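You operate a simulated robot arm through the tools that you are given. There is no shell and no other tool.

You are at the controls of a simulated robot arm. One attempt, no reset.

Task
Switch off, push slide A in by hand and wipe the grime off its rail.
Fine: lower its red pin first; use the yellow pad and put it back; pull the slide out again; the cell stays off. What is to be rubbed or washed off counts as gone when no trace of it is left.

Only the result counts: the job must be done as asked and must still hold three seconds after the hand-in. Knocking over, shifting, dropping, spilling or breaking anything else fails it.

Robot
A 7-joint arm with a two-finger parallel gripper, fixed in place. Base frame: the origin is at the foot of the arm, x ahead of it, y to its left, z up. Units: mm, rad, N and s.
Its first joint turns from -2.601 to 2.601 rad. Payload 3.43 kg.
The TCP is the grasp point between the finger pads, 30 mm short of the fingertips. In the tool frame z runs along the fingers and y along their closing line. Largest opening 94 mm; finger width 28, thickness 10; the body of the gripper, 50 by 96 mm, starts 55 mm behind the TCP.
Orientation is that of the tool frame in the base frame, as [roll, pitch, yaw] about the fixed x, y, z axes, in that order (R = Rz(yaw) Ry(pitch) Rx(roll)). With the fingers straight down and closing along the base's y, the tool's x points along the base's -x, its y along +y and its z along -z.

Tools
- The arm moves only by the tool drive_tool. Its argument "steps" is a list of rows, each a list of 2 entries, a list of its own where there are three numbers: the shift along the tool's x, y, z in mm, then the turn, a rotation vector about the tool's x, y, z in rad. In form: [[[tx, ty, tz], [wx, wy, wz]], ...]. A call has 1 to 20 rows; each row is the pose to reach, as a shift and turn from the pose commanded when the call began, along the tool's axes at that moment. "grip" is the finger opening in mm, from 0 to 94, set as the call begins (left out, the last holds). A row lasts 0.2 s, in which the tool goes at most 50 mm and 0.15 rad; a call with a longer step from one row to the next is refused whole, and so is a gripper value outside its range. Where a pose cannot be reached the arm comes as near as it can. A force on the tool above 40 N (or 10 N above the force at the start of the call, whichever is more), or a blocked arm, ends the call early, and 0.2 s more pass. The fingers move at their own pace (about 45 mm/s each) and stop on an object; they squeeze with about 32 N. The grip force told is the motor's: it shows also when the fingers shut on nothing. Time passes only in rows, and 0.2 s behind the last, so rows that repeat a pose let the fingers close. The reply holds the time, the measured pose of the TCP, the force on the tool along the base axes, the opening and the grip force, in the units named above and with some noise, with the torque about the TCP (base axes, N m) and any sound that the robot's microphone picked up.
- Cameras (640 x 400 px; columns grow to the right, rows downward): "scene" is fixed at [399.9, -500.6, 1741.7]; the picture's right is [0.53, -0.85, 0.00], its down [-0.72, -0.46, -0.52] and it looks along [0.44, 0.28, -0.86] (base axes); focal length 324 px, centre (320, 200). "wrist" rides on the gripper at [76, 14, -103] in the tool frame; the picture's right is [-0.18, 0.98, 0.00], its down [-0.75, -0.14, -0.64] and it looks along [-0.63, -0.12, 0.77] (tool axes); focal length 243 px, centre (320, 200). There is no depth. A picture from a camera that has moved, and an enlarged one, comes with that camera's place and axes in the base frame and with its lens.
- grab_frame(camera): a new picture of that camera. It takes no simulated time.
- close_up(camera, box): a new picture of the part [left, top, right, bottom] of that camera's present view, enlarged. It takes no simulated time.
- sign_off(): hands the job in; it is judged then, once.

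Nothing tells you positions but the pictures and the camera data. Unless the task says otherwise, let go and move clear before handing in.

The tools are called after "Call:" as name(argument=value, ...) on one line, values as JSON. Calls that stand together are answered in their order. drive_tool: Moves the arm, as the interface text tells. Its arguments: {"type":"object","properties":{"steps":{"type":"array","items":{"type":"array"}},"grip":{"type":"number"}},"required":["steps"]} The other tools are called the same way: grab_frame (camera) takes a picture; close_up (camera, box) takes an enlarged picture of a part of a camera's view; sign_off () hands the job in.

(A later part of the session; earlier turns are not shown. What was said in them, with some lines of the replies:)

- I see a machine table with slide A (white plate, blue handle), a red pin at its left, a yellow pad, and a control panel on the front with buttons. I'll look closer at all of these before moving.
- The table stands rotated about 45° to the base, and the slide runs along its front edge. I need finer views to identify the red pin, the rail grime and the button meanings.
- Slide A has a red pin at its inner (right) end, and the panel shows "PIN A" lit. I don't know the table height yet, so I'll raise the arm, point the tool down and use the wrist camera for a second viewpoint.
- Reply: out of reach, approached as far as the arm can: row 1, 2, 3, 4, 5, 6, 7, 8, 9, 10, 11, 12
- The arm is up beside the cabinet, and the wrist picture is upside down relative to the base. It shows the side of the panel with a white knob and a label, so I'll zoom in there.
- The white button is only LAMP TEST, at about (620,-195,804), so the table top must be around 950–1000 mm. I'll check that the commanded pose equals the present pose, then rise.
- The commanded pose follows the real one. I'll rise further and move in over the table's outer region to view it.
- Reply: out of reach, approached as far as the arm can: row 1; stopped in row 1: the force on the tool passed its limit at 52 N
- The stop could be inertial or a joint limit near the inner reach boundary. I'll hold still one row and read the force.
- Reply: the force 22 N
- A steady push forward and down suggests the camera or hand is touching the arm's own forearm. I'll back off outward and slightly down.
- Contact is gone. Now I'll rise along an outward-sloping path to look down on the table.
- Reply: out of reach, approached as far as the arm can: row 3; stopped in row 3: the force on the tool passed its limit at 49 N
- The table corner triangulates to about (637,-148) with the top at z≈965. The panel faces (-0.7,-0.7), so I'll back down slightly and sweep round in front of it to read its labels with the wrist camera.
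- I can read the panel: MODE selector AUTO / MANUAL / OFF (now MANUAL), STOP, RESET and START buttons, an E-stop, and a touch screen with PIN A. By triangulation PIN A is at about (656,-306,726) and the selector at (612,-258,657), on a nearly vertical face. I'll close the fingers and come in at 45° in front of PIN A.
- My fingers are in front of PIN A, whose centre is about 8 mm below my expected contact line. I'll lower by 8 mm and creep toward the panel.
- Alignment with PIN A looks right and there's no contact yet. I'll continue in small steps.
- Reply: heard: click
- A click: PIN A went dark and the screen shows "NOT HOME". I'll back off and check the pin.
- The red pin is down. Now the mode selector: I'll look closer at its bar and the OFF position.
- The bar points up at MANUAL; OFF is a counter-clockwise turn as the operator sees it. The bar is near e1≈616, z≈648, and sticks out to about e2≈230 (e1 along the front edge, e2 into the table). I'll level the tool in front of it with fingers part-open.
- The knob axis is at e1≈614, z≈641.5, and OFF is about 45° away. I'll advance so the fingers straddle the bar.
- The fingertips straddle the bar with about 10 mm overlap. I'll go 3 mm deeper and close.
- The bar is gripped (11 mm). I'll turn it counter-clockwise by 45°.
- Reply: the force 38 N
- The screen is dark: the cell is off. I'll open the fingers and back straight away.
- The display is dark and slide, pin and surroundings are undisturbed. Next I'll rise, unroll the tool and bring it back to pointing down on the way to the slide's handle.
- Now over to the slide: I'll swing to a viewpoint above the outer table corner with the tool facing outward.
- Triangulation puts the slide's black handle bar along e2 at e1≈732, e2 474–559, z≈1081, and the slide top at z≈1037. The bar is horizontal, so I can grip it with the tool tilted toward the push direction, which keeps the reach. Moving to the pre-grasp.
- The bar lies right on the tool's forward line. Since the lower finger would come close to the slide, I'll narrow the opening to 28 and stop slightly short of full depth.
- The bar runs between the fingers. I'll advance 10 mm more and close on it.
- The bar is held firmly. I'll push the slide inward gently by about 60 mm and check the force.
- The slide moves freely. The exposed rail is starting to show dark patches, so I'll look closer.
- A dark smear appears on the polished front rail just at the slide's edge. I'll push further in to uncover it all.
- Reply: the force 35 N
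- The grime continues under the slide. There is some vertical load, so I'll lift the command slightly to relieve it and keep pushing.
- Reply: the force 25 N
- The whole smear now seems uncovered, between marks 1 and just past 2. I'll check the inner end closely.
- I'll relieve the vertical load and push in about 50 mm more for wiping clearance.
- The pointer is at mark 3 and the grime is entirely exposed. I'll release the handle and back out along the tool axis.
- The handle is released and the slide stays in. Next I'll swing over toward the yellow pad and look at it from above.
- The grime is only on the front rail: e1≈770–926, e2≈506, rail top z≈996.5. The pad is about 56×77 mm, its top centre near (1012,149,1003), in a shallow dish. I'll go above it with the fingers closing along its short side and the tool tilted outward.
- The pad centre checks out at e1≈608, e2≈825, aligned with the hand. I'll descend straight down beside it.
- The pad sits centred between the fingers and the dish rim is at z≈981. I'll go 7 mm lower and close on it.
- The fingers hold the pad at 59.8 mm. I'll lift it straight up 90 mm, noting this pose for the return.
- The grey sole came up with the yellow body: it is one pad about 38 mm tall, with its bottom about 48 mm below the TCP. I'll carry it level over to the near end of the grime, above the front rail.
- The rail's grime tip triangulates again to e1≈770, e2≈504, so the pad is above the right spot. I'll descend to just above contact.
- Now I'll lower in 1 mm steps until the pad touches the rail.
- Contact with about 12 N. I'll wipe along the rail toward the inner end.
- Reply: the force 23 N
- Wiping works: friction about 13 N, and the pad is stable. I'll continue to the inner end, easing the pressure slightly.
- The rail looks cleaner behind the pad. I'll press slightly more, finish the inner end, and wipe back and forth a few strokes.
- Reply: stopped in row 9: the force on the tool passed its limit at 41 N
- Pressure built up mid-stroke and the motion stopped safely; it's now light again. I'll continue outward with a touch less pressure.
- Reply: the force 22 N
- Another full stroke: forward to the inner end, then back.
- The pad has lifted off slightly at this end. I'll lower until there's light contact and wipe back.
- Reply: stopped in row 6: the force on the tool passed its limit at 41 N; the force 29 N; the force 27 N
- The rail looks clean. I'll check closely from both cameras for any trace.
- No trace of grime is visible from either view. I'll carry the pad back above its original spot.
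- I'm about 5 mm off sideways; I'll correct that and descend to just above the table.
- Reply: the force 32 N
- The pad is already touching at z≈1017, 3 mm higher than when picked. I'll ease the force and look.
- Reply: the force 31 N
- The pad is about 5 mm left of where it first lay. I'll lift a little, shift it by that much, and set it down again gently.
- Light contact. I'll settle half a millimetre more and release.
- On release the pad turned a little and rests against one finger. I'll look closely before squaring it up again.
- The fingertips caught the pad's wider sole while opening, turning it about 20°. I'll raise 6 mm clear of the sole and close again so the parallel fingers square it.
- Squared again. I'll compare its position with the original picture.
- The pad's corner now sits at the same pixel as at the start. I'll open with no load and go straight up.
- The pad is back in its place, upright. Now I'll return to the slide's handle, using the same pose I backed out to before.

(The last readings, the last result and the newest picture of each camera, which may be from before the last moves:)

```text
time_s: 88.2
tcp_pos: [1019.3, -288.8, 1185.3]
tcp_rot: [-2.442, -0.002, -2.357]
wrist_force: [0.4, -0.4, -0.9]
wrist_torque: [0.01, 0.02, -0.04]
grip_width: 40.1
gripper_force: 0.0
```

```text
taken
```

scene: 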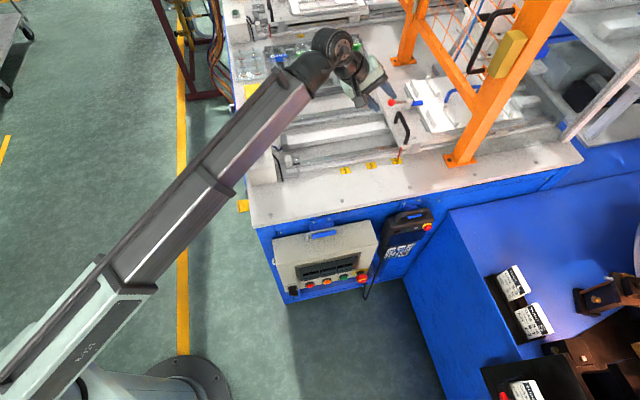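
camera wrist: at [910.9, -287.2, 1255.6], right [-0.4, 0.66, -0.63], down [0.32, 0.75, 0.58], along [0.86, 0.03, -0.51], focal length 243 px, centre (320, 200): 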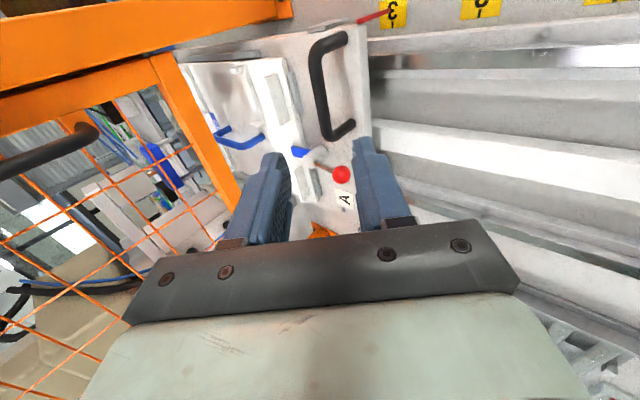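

Call:
close_up(camera="wrist", box=[360, 20, 640, 180])

Call:
close_up(camera="scene", box=[275, 135, 405, 180])

```text
2.29 times, centred on (500, 100) of wrist
camera zoom: at [910.9, -287.2, 1255.6], right [-0.4, 0.66, -0.63], down [0.32, 0.75, 0.58], along [0.86, 0.03, -0.51], focal length 555 px, centre (-91, 429)
```

zoom: 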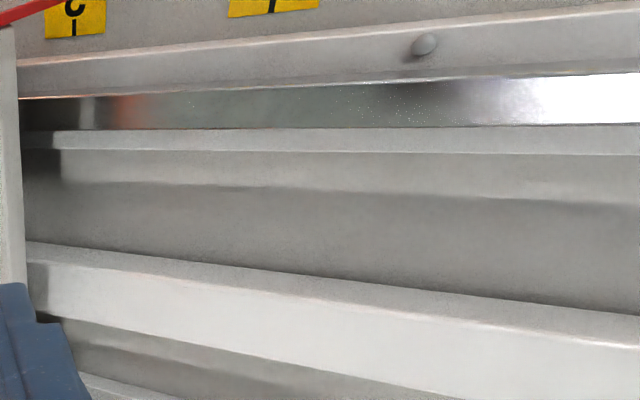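

```text
4.92 times, centred on (340, 158) of scene
camera zoom: at [399.9, -500.6, 1741.7], right [0.53, -0.85, 0.0], down [-0.72, -0.46, -0.52], along [0.44, 0.28, -0.86], focal length 1595 px, centre (222, 409)
```

zoom: 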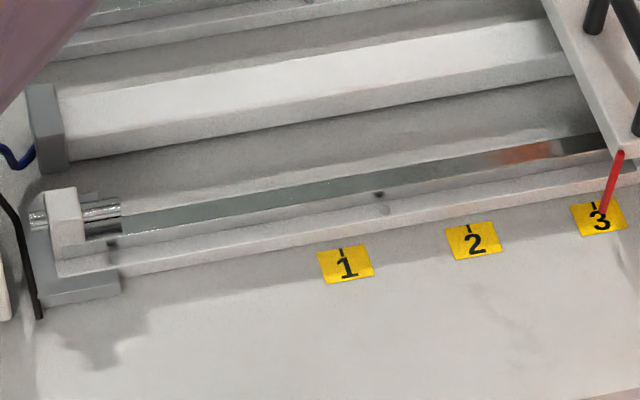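

The rail reads clean apart from tiny bright glints. I'll zoom right in to make sure they aren't residue.

Call:
close_up(camera="wrist", box=[480, 40, 580, 85])

Call:
close_up(camera="wrist", box=[370, 40, 490, 95])

Call:
close_up(camera="scene", box=[315, 150, 355, 175])

```text
6.40 times, centred on (530, 62) of wrist
camera zoom: at [910.9, -287.2, 1255.6], right [-0.4, 0.66, -0.63], down [0.32, 0.75, 0.58], along [0.86, 0.03, -0.51], focal length 1553 px, centre (-1024, 1080)
```

zoom: 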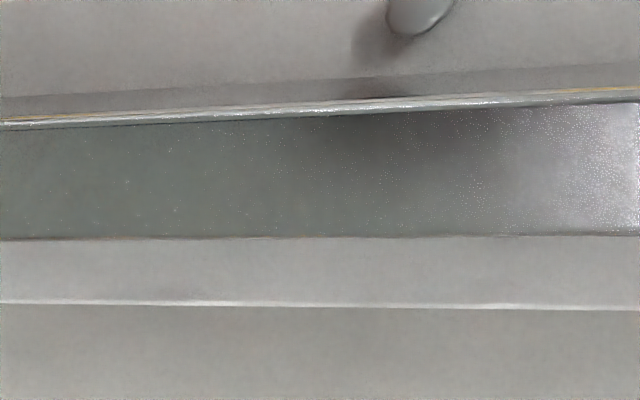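

```text
5.33 times, centred on (430, 68) of wrist
camera zoom: at [910.9, -287.2, 1255.6], right [-0.4, 0.66, -0.63], down [0.32, 0.75, 0.58], along [0.86, 0.03, -0.51], focal length 1294 px, centre (-267, 907)
```

zoom: 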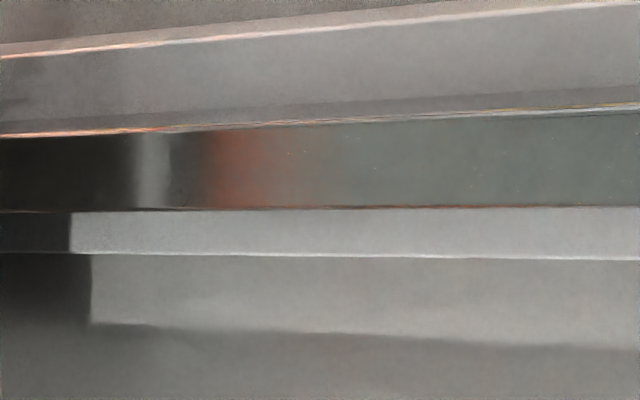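

```text
16.00 times, centred on (335, 162) of scene
camera zoom: at [399.9, -500.6, 1741.7], right [0.53, -0.85, 0.0], down [-0.72, -0.46, -0.52], along [0.44, 0.28, -0.86], focal length 5183 px, centre (80, 800)
```

zoom: 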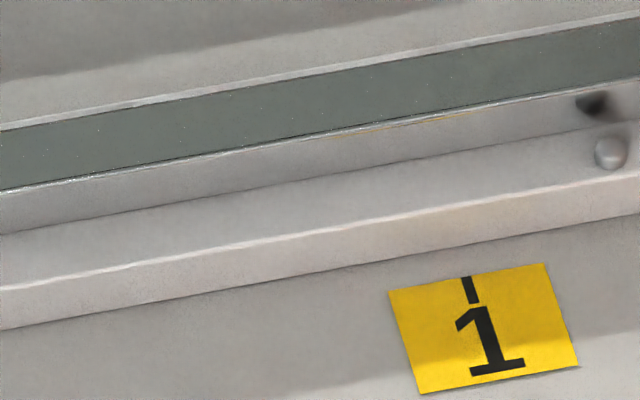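

It's clean mirror metal. I'll advance onto the handle again with a 28 mm opening.

Call:
drive_tool(steps=[[[0, 1, 30], [0, 0, 0]], [[0, 1.5, 60], [0, 0, 0]], [[0, 2, 88], [0, 0, 0]], [[0, 2.4, 104], [0, 0, 0]], [[0, 2.4, 104], [0, 0, 0]]], grip=28)

Call:
grab_frame(camera="wrist")

```text
time_s: 89.4
tcp_pos: [1064.4, -334.2, 1103.6]
tcp_rot: [-2.442, -0.002, -2.358]
wrist_force: [-0.2, 1.1, -0.2]
wrist_torque: [-0.02, 0.02, 0.04]
grip_width: 27.9
gripper_force: 0.0
```

```text
taken
camera wrist: at [956.0, -333.0, 1174.6], right [-0.4, 0.66, -0.63], down [0.32, 0.75, 0.58], along [0.86, 0.03, -0.51], focal length 243 px, centre (320, 200)
```

wrist: 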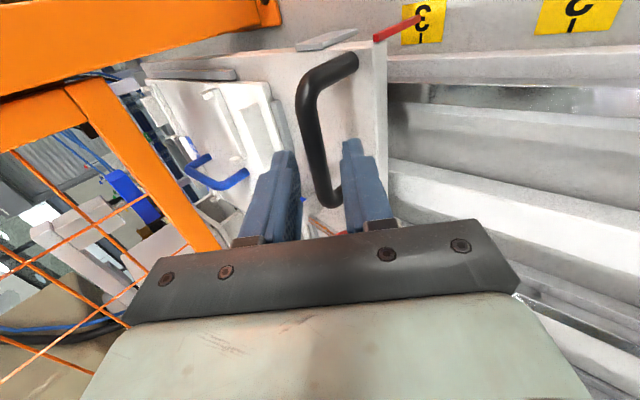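

Call:
drive_tool(steps=[[[0, 0, 8], [0, 0, 0]], [[0, 0, 16], [0, 0, 0]], [[0, 0, 19.5], [0, 0, 0]], [[0, 0, 19.5], [0, 0, 0]]])

Call:
drive_tool(steps=[[[0, 0, 0], [0, 0, 0]], [[0, 0, 0], [0, 0, 0]], [[0, 0, 0], [0, 0, 0]]], grip=0)

Call:
grab_frame(camera="wrist")

```text
time_s: 90.4
tcp_pos: [1071.6, -344.0, 1090.4]
tcp_rot: [-2.442, -0.003, -2.356]
wrist_force: [0.9, 0.0, 0.0]
wrist_torque: [0.0, -0.01, -0.01]
grip_width: 27.9
gripper_force: 0.1
```

```text
time_s: 91.2
tcp_pos: [1071.9, -344.1, 1090.8]
tcp_rot: [-2.442, -0.001, -2.353]
wrist_force: [1.7, -1.8, 5.2]
wrist_torque: [-0.41, 0.4, 1.04]
grip_width: 11.7
gripper_force: 45.2
```

```text
taken
camera wrist: at [963.8, -342.5, 1160.9], right [-0.4, 0.66, -0.63], down [0.32, 0.75, 0.58], along [0.86, 0.03, -0.51], focal length 243 px, centre (320, 200)
```

wrist: 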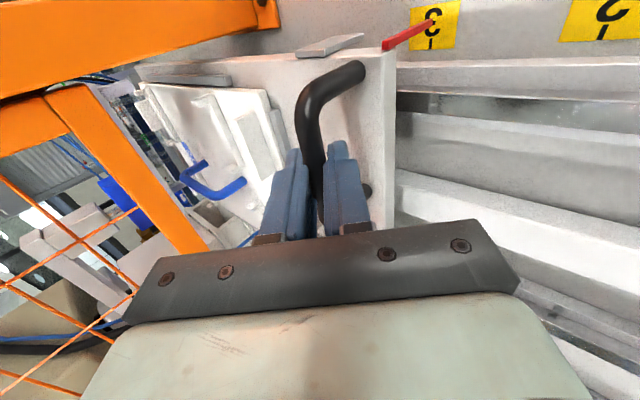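

Gripped. I'll pull the slide out in stages, watching the force.

Call:
drive_tool(steps=[[[0, 4.6, -3.9], [0, 0, 0]], [[0, 13.8, -11.6], [0, 0, 0]], [[0, 23, -19.3], [0, 0, 0]], [[0, 34.5, -28.9], [0, 0, 0]], [[0, 46, -38.6], [0, 0, 0]], [[0, 57.5, -48.2], [0, 0, 0]], [[0, 69, -57.9], [0, 0, 0]]])

```text
time_s: 92.8
tcp_pos: [1006.1, -279.2, 1090.3]
tcp_rot: [-2.442, -0.001, -2.355]
wrist_force: [0.3, 4.4, 19.2]
wrist_torque: [-0.34, 0.24, 1.25]
grip_width: 11.8
gripper_force: 45.3
```

Call:
drive_tool(steps=[[[0, 10.5, -10.5], [0, 0, 0]], [[0, 22, -20.1], [0, 0, 0]], [[0, 33.5, -29.7], [0, 0, 0]], [[0, 45, -39.4], [0, 0, 0]], [[0, 56.5, -49], [0, 0, 0]], [[0, 68, -58.7], [0, 0, 0]]])

Call:
grab_frame(camera="wrist")

Call:
close_up(camera="scene", box=[230, 70, 470, 220])

```text
time_s: 94.2
tcp_pos: [944.2, -215.2, 1090.0]
tcp_rot: [-2.444, -0.002, -2.355]
wrist_force: [2.5, 6.4, -1.3]
wrist_torque: [-0.1, 0.21, 1.54]
grip_width: 11.6
gripper_force: 45.2
```

```text
taken
camera wrist: at [835.8, -214.5, 1161.1], right [-0.4, 0.66, -0.63], down [0.32, 0.75, 0.58], along [0.86, 0.03, -0.51], focal length 243 px, centre (320, 200)
```

wrist: 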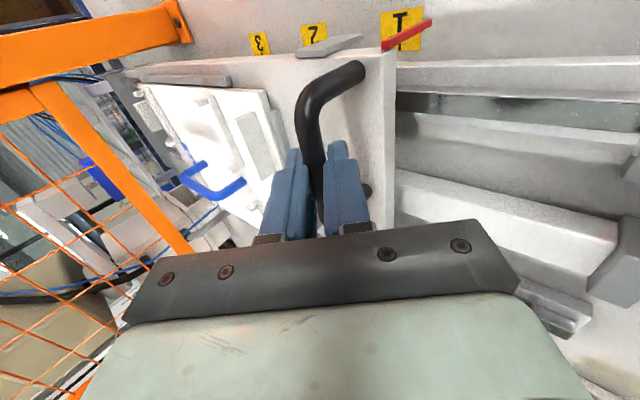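

```text
2.67 times, centred on (350, 145) of scene
camera zoom: at [399.9, -500.6, 1741.7], right [0.53, -0.85, 0.0], down [-0.72, -0.46, -0.52], along [0.44, 0.28, -0.86], focal length 864 px, centre (240, 347)
```

zoom: 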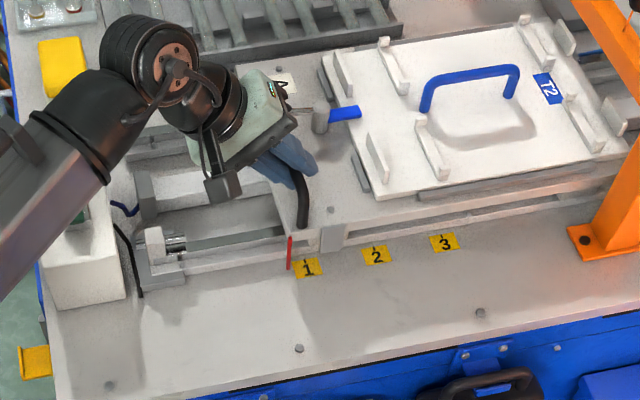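

Halfway. I'll keep pulling, slower toward the end stop.

Call:
drive_tool(steps=[[[0, 9.2, -7.7], [0, 0, 0]], [[0, 19.9, -16.7], [0, 0, 0]], [[0, 30.6, -25.7], [0, 0, 0]], [[0, 41.3, -34.7], [0, 0, 0]], [[0, 52, -43.7], [0, 0, 0]], [[0, 61, -51.4], [0, 0, 0]], [[0, 67.4, -56.6], [0, 0, 0]]])

Call:
close_up(camera="scene", box=[230, 80, 350, 180])

```text
time_s: 95.8
tcp_pos: [881.2, -154.2, 1091.2]
tcp_rot: [-2.442, -0.002, -2.356]
wrist_force: [-1.5, -1.7, -3.2]
wrist_torque: [-0.86, 0.89, 0.66]
grip_width: 11.7
gripper_force: 45.7
```

```text
4.00 times, centred on (290, 130) of scene
camera zoom: at [399.9, -500.6, 1741.7], right [0.53, -0.85, 0.0], down [-0.72, -0.46, -0.52], along [0.44, 0.28, -0.86], focal length 1296 px, centre (440, 480)
```

zoom: 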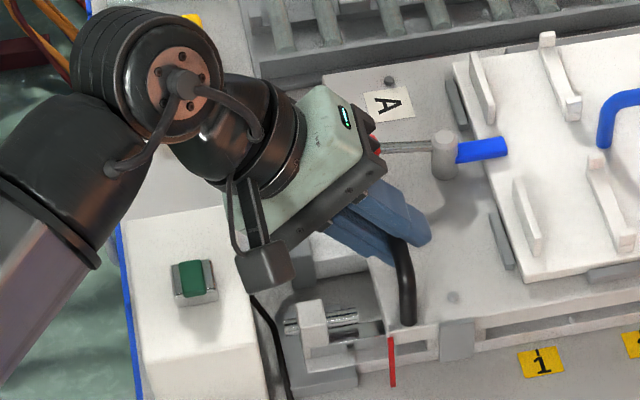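

About 8 mm remain to the starting position. I'll creep to the stop.

Call:
drive_tool(steps=[[[0, 2.3, -1.9], [0, 0, 0]], [[0, 4.6, -3.9], [0, 0, 0]], [[0, 6.1, -5.1], [0, 0, 0]], [[0, 6.1, -5.1], [0, 0, 0]]])

Call:
close_up(camera="scene", box=[230, 80, 350, 180])

```text
time_s: 96.8
tcp_pos: [876.9, -148.1, 1092.4]
tcp_rot: [-2.444, -0.002, -2.356]
wrist_force: [-1.9, -4.2, -7.8]
wrist_torque: [-0.77, 0.81, 0.73]
grip_width: 11.8
gripper_force: 44.8
```

```text
4.00 times, centred on (290, 130) of scene
camera zoom: at [399.9, -500.6, 1741.7], right [0.53, -0.85, 0.0], down [-0.72, -0.46, -0.52], along [0.44, 0.28, -0.86], focal length 1296 px, centre (440, 480)
```

zoom: 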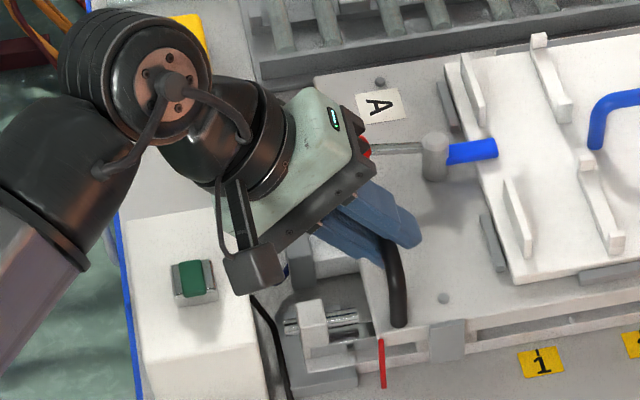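

Virtually at the start position. A last 2–3 mm nudge to feel the stop.

Call:
drive_tool(steps=[[[0, 0.8, -0.6], [0, 0, 0]], [[0, 1.5, -1.3], [0, 0, 0]], [[0, 1.5, -1.3], [0, 0, 0]]])

```text
time_s: 97.6
tcp_pos: [876.7, -147.3, 1089.7]
tcp_rot: [-2.441, -0.002, -2.355]
wrist_force: [4.1, -17.3, -8.6]
wrist_torque: [-0.35, 0.31, 1.22]
grip_width: 11.6
gripper_force: 44.9
```

The end stop is felt. I'll unload, open, and back away.

Call:
drive_tool(steps=[[[0, -0.7, 0.6], [0, 0, 0]], [[0, -0.7, 0.6], [0, 0, 0]]])

Call:
drive_tool(steps=[[[0, 0, 0], [0, 0, 0]], [[0, 0, 0], [0, 0, 0]]], grip=30)

Call:
drive_tool(steps=[[[0, 0, -10], [0, 0, 0]], [[0, 0, -30], [0, 0, 0]], [[0, 0, -60], [0, 0, 0]], [[0, 0, -90], [0, 0, 0]], [[0, 0, -90], [0, 0, 0]]])

Call:
grab_frame(camera="wrist")

Call:
grab_frame(camera="scene")

```text
time_s: 98.2
tcp_pos: [876.9, -147.4, 1089.9]
tcp_rot: [-2.442, -0.001, -2.355]
wrist_force: [2.7, -14.9, -5.7]
wrist_torque: [-0.77, 0.72, 0.78]
grip_width: 11.7
gripper_force: 45.0
```

```text
time_s: 98.8
tcp_pos: [877.0, -145.7, 1091.4]
tcp_rot: [-2.443, -0.001, -2.357]
wrist_force: [0.3, 0.0, -0.6]
wrist_torque: [-0.02, -0.02, 0.03]
grip_width: 30.1
gripper_force: 0.0
```

```text
time_s: 100.0
tcp_pos: [833.0, -107.5, 1160.2]
tcp_rot: [-2.442, -0.002, -2.354]
wrist_force: [-0.4, 0.3, 0.4]
wrist_torque: [-0.03, 0.0, -0.01]
grip_width: 30.0
gripper_force: 0.0
```

```text
taken
camera wrist: at [725.8, -105.7, 1229.8], right [-0.4, 0.66, -0.63], down [0.32, 0.75, 0.58], along [0.86, 0.03, -0.51], focal length 243 px, centre (320, 200)
```

wrist: 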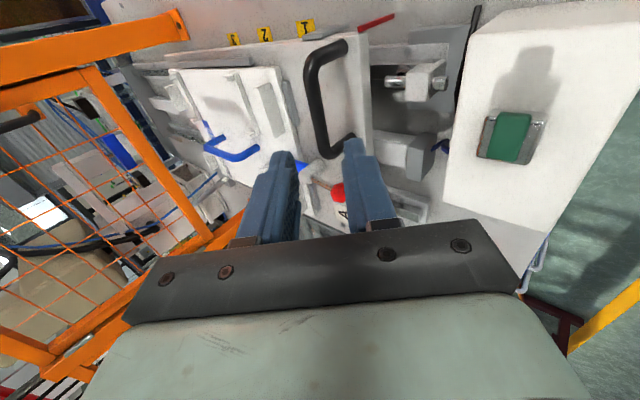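

```text
taken
```

scene: 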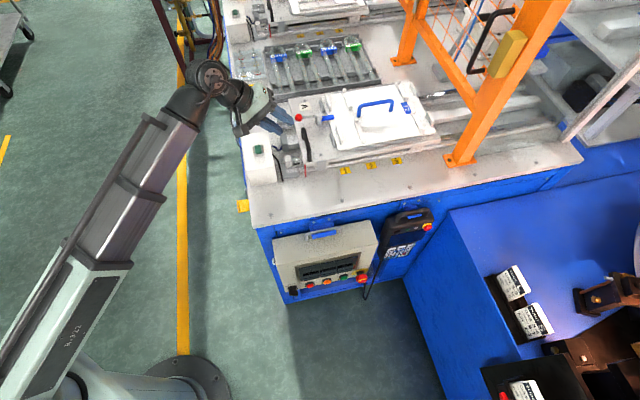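

The slide is back out. I'll move the arm clear of the table and inspect everything.

Call:
drive_tool(steps=[[[-4, 20, -25], [0, 0, 0]], [[-8, 40, -50], [0, 0, 0]], [[-12, 60, -75], [0, 0, 0]], [[-14, 80, -100], [0, 0, 0]], [[-14, 80, -100], [0, 0, 0]]])

Call:
grab_frame(camera="scene")

Call:
close_up(camera="scene", box=[230, 70, 470, 220])

Call:
close_up(camera="scene", box=[260, 200, 450, 310])

Call:
close_up(camera="scene", box=[220, 0, 460, 150])

Call:
close_up(camera="scene", box=[410, 75, 490, 125])

```text
time_s: 101.2
tcp_pos: [753.6, -6.3, 1185.7]
tcp_rot: [-2.443, -0.001, -2.358]
wrist_force: [-0.1, 0.0, 0.7]
wrist_torque: [0.0, 0.02, 0.02]
grip_width: 30.0
gripper_force: 0.0
```

```text
taken
```

scene: 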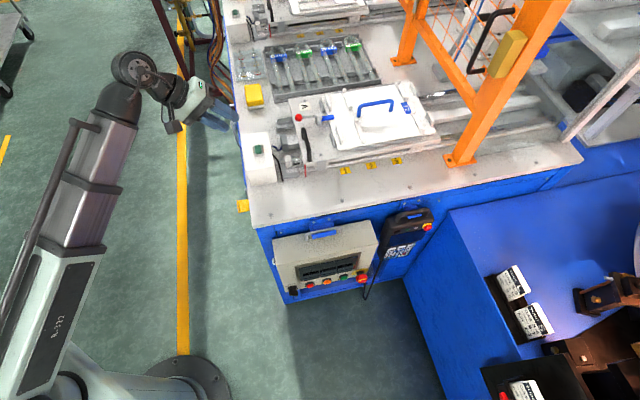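

```text
2.67 times, centred on (350, 145) of scene
camera zoom: at [399.9, -500.6, 1741.7], right [0.53, -0.85, 0.0], down [-0.72, -0.46, -0.52], along [0.44, 0.28, -0.86], focal length 864 px, centre (240, 347)
```

zoom: 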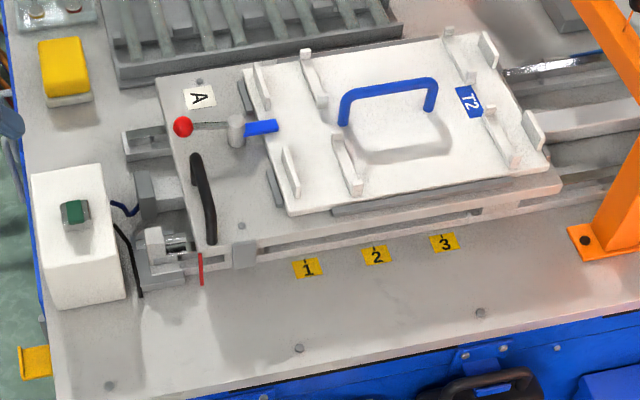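

```text
3.37 times, centred on (355, 255) of scene
camera zoom: at [399.9, -500.6, 1741.7], right [0.53, -0.85, 0.0], down [-0.72, -0.46, -0.52], along [0.44, 0.28, -0.86], focal length 1091 px, centre (202, 15)
```

zoom: 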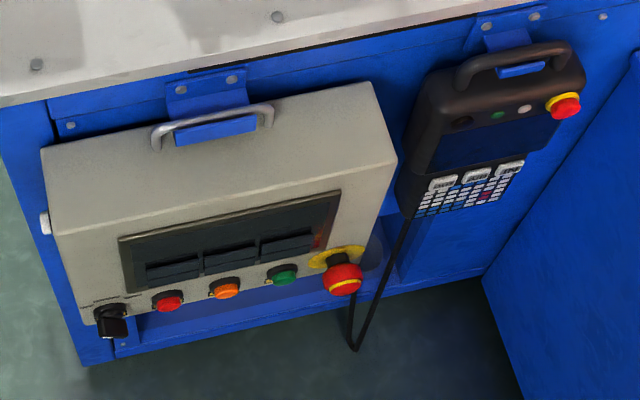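

```text
2.67 times, centred on (340, 75) of scene
camera zoom: at [399.9, -500.6, 1741.7], right [0.53, -0.85, 0.0], down [-0.72, -0.46, -0.52], along [0.44, 0.28, -0.86], focal length 864 px, centre (267, 533)
```

zoom: 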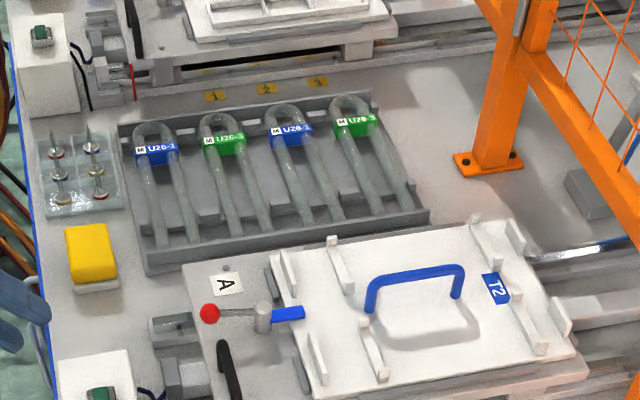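

```text
8.00 times, centred on (450, 100) of scene
camera zoom: at [399.9, -500.6, 1741.7], right [0.53, -0.85, 0.0], down [-0.72, -0.46, -0.52], along [0.44, 0.28, -0.86], focal length 2591 px, centre (-720, 1000)
```

zoom: 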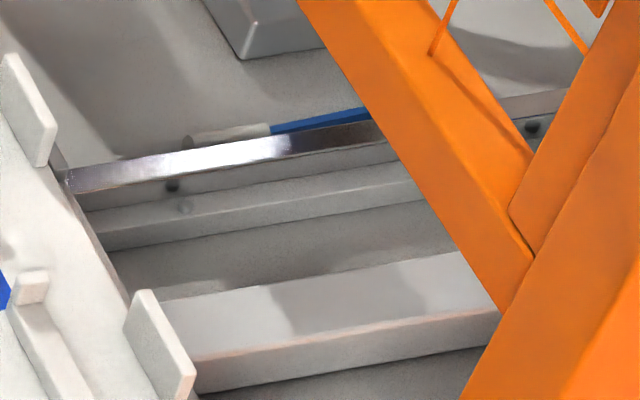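

The cell is off with its screens dark, and the pin is down. The rail was wiped clean, the pad is back in its place, slide A is out at its stop and the arm is clear, so I'm handing in.

Call:
sign_off()

```text
The job is handed in.
```

The job is done and handed in. The cell is switched off, and slide A's rail is wiped with no grime visible from either camera.

- **Pin:** I lowered red pin A on the panel before switching off. It is still down.
- **Off:** The MODE selector is on OFF, and the panel and jog pendant screens are dark.
- **Slide:** I pushed slide A in by its black handle to mark 3. After wiping I pulled it back out to its end stop, where it started.
- **Pad:** The yellow pad is back where it was, turned by a few degrees at most. It twisted when I first let go, so I gripped it again and reset it.

Nothing else on the table looks moved or knocked over. The arm is clear of the table.
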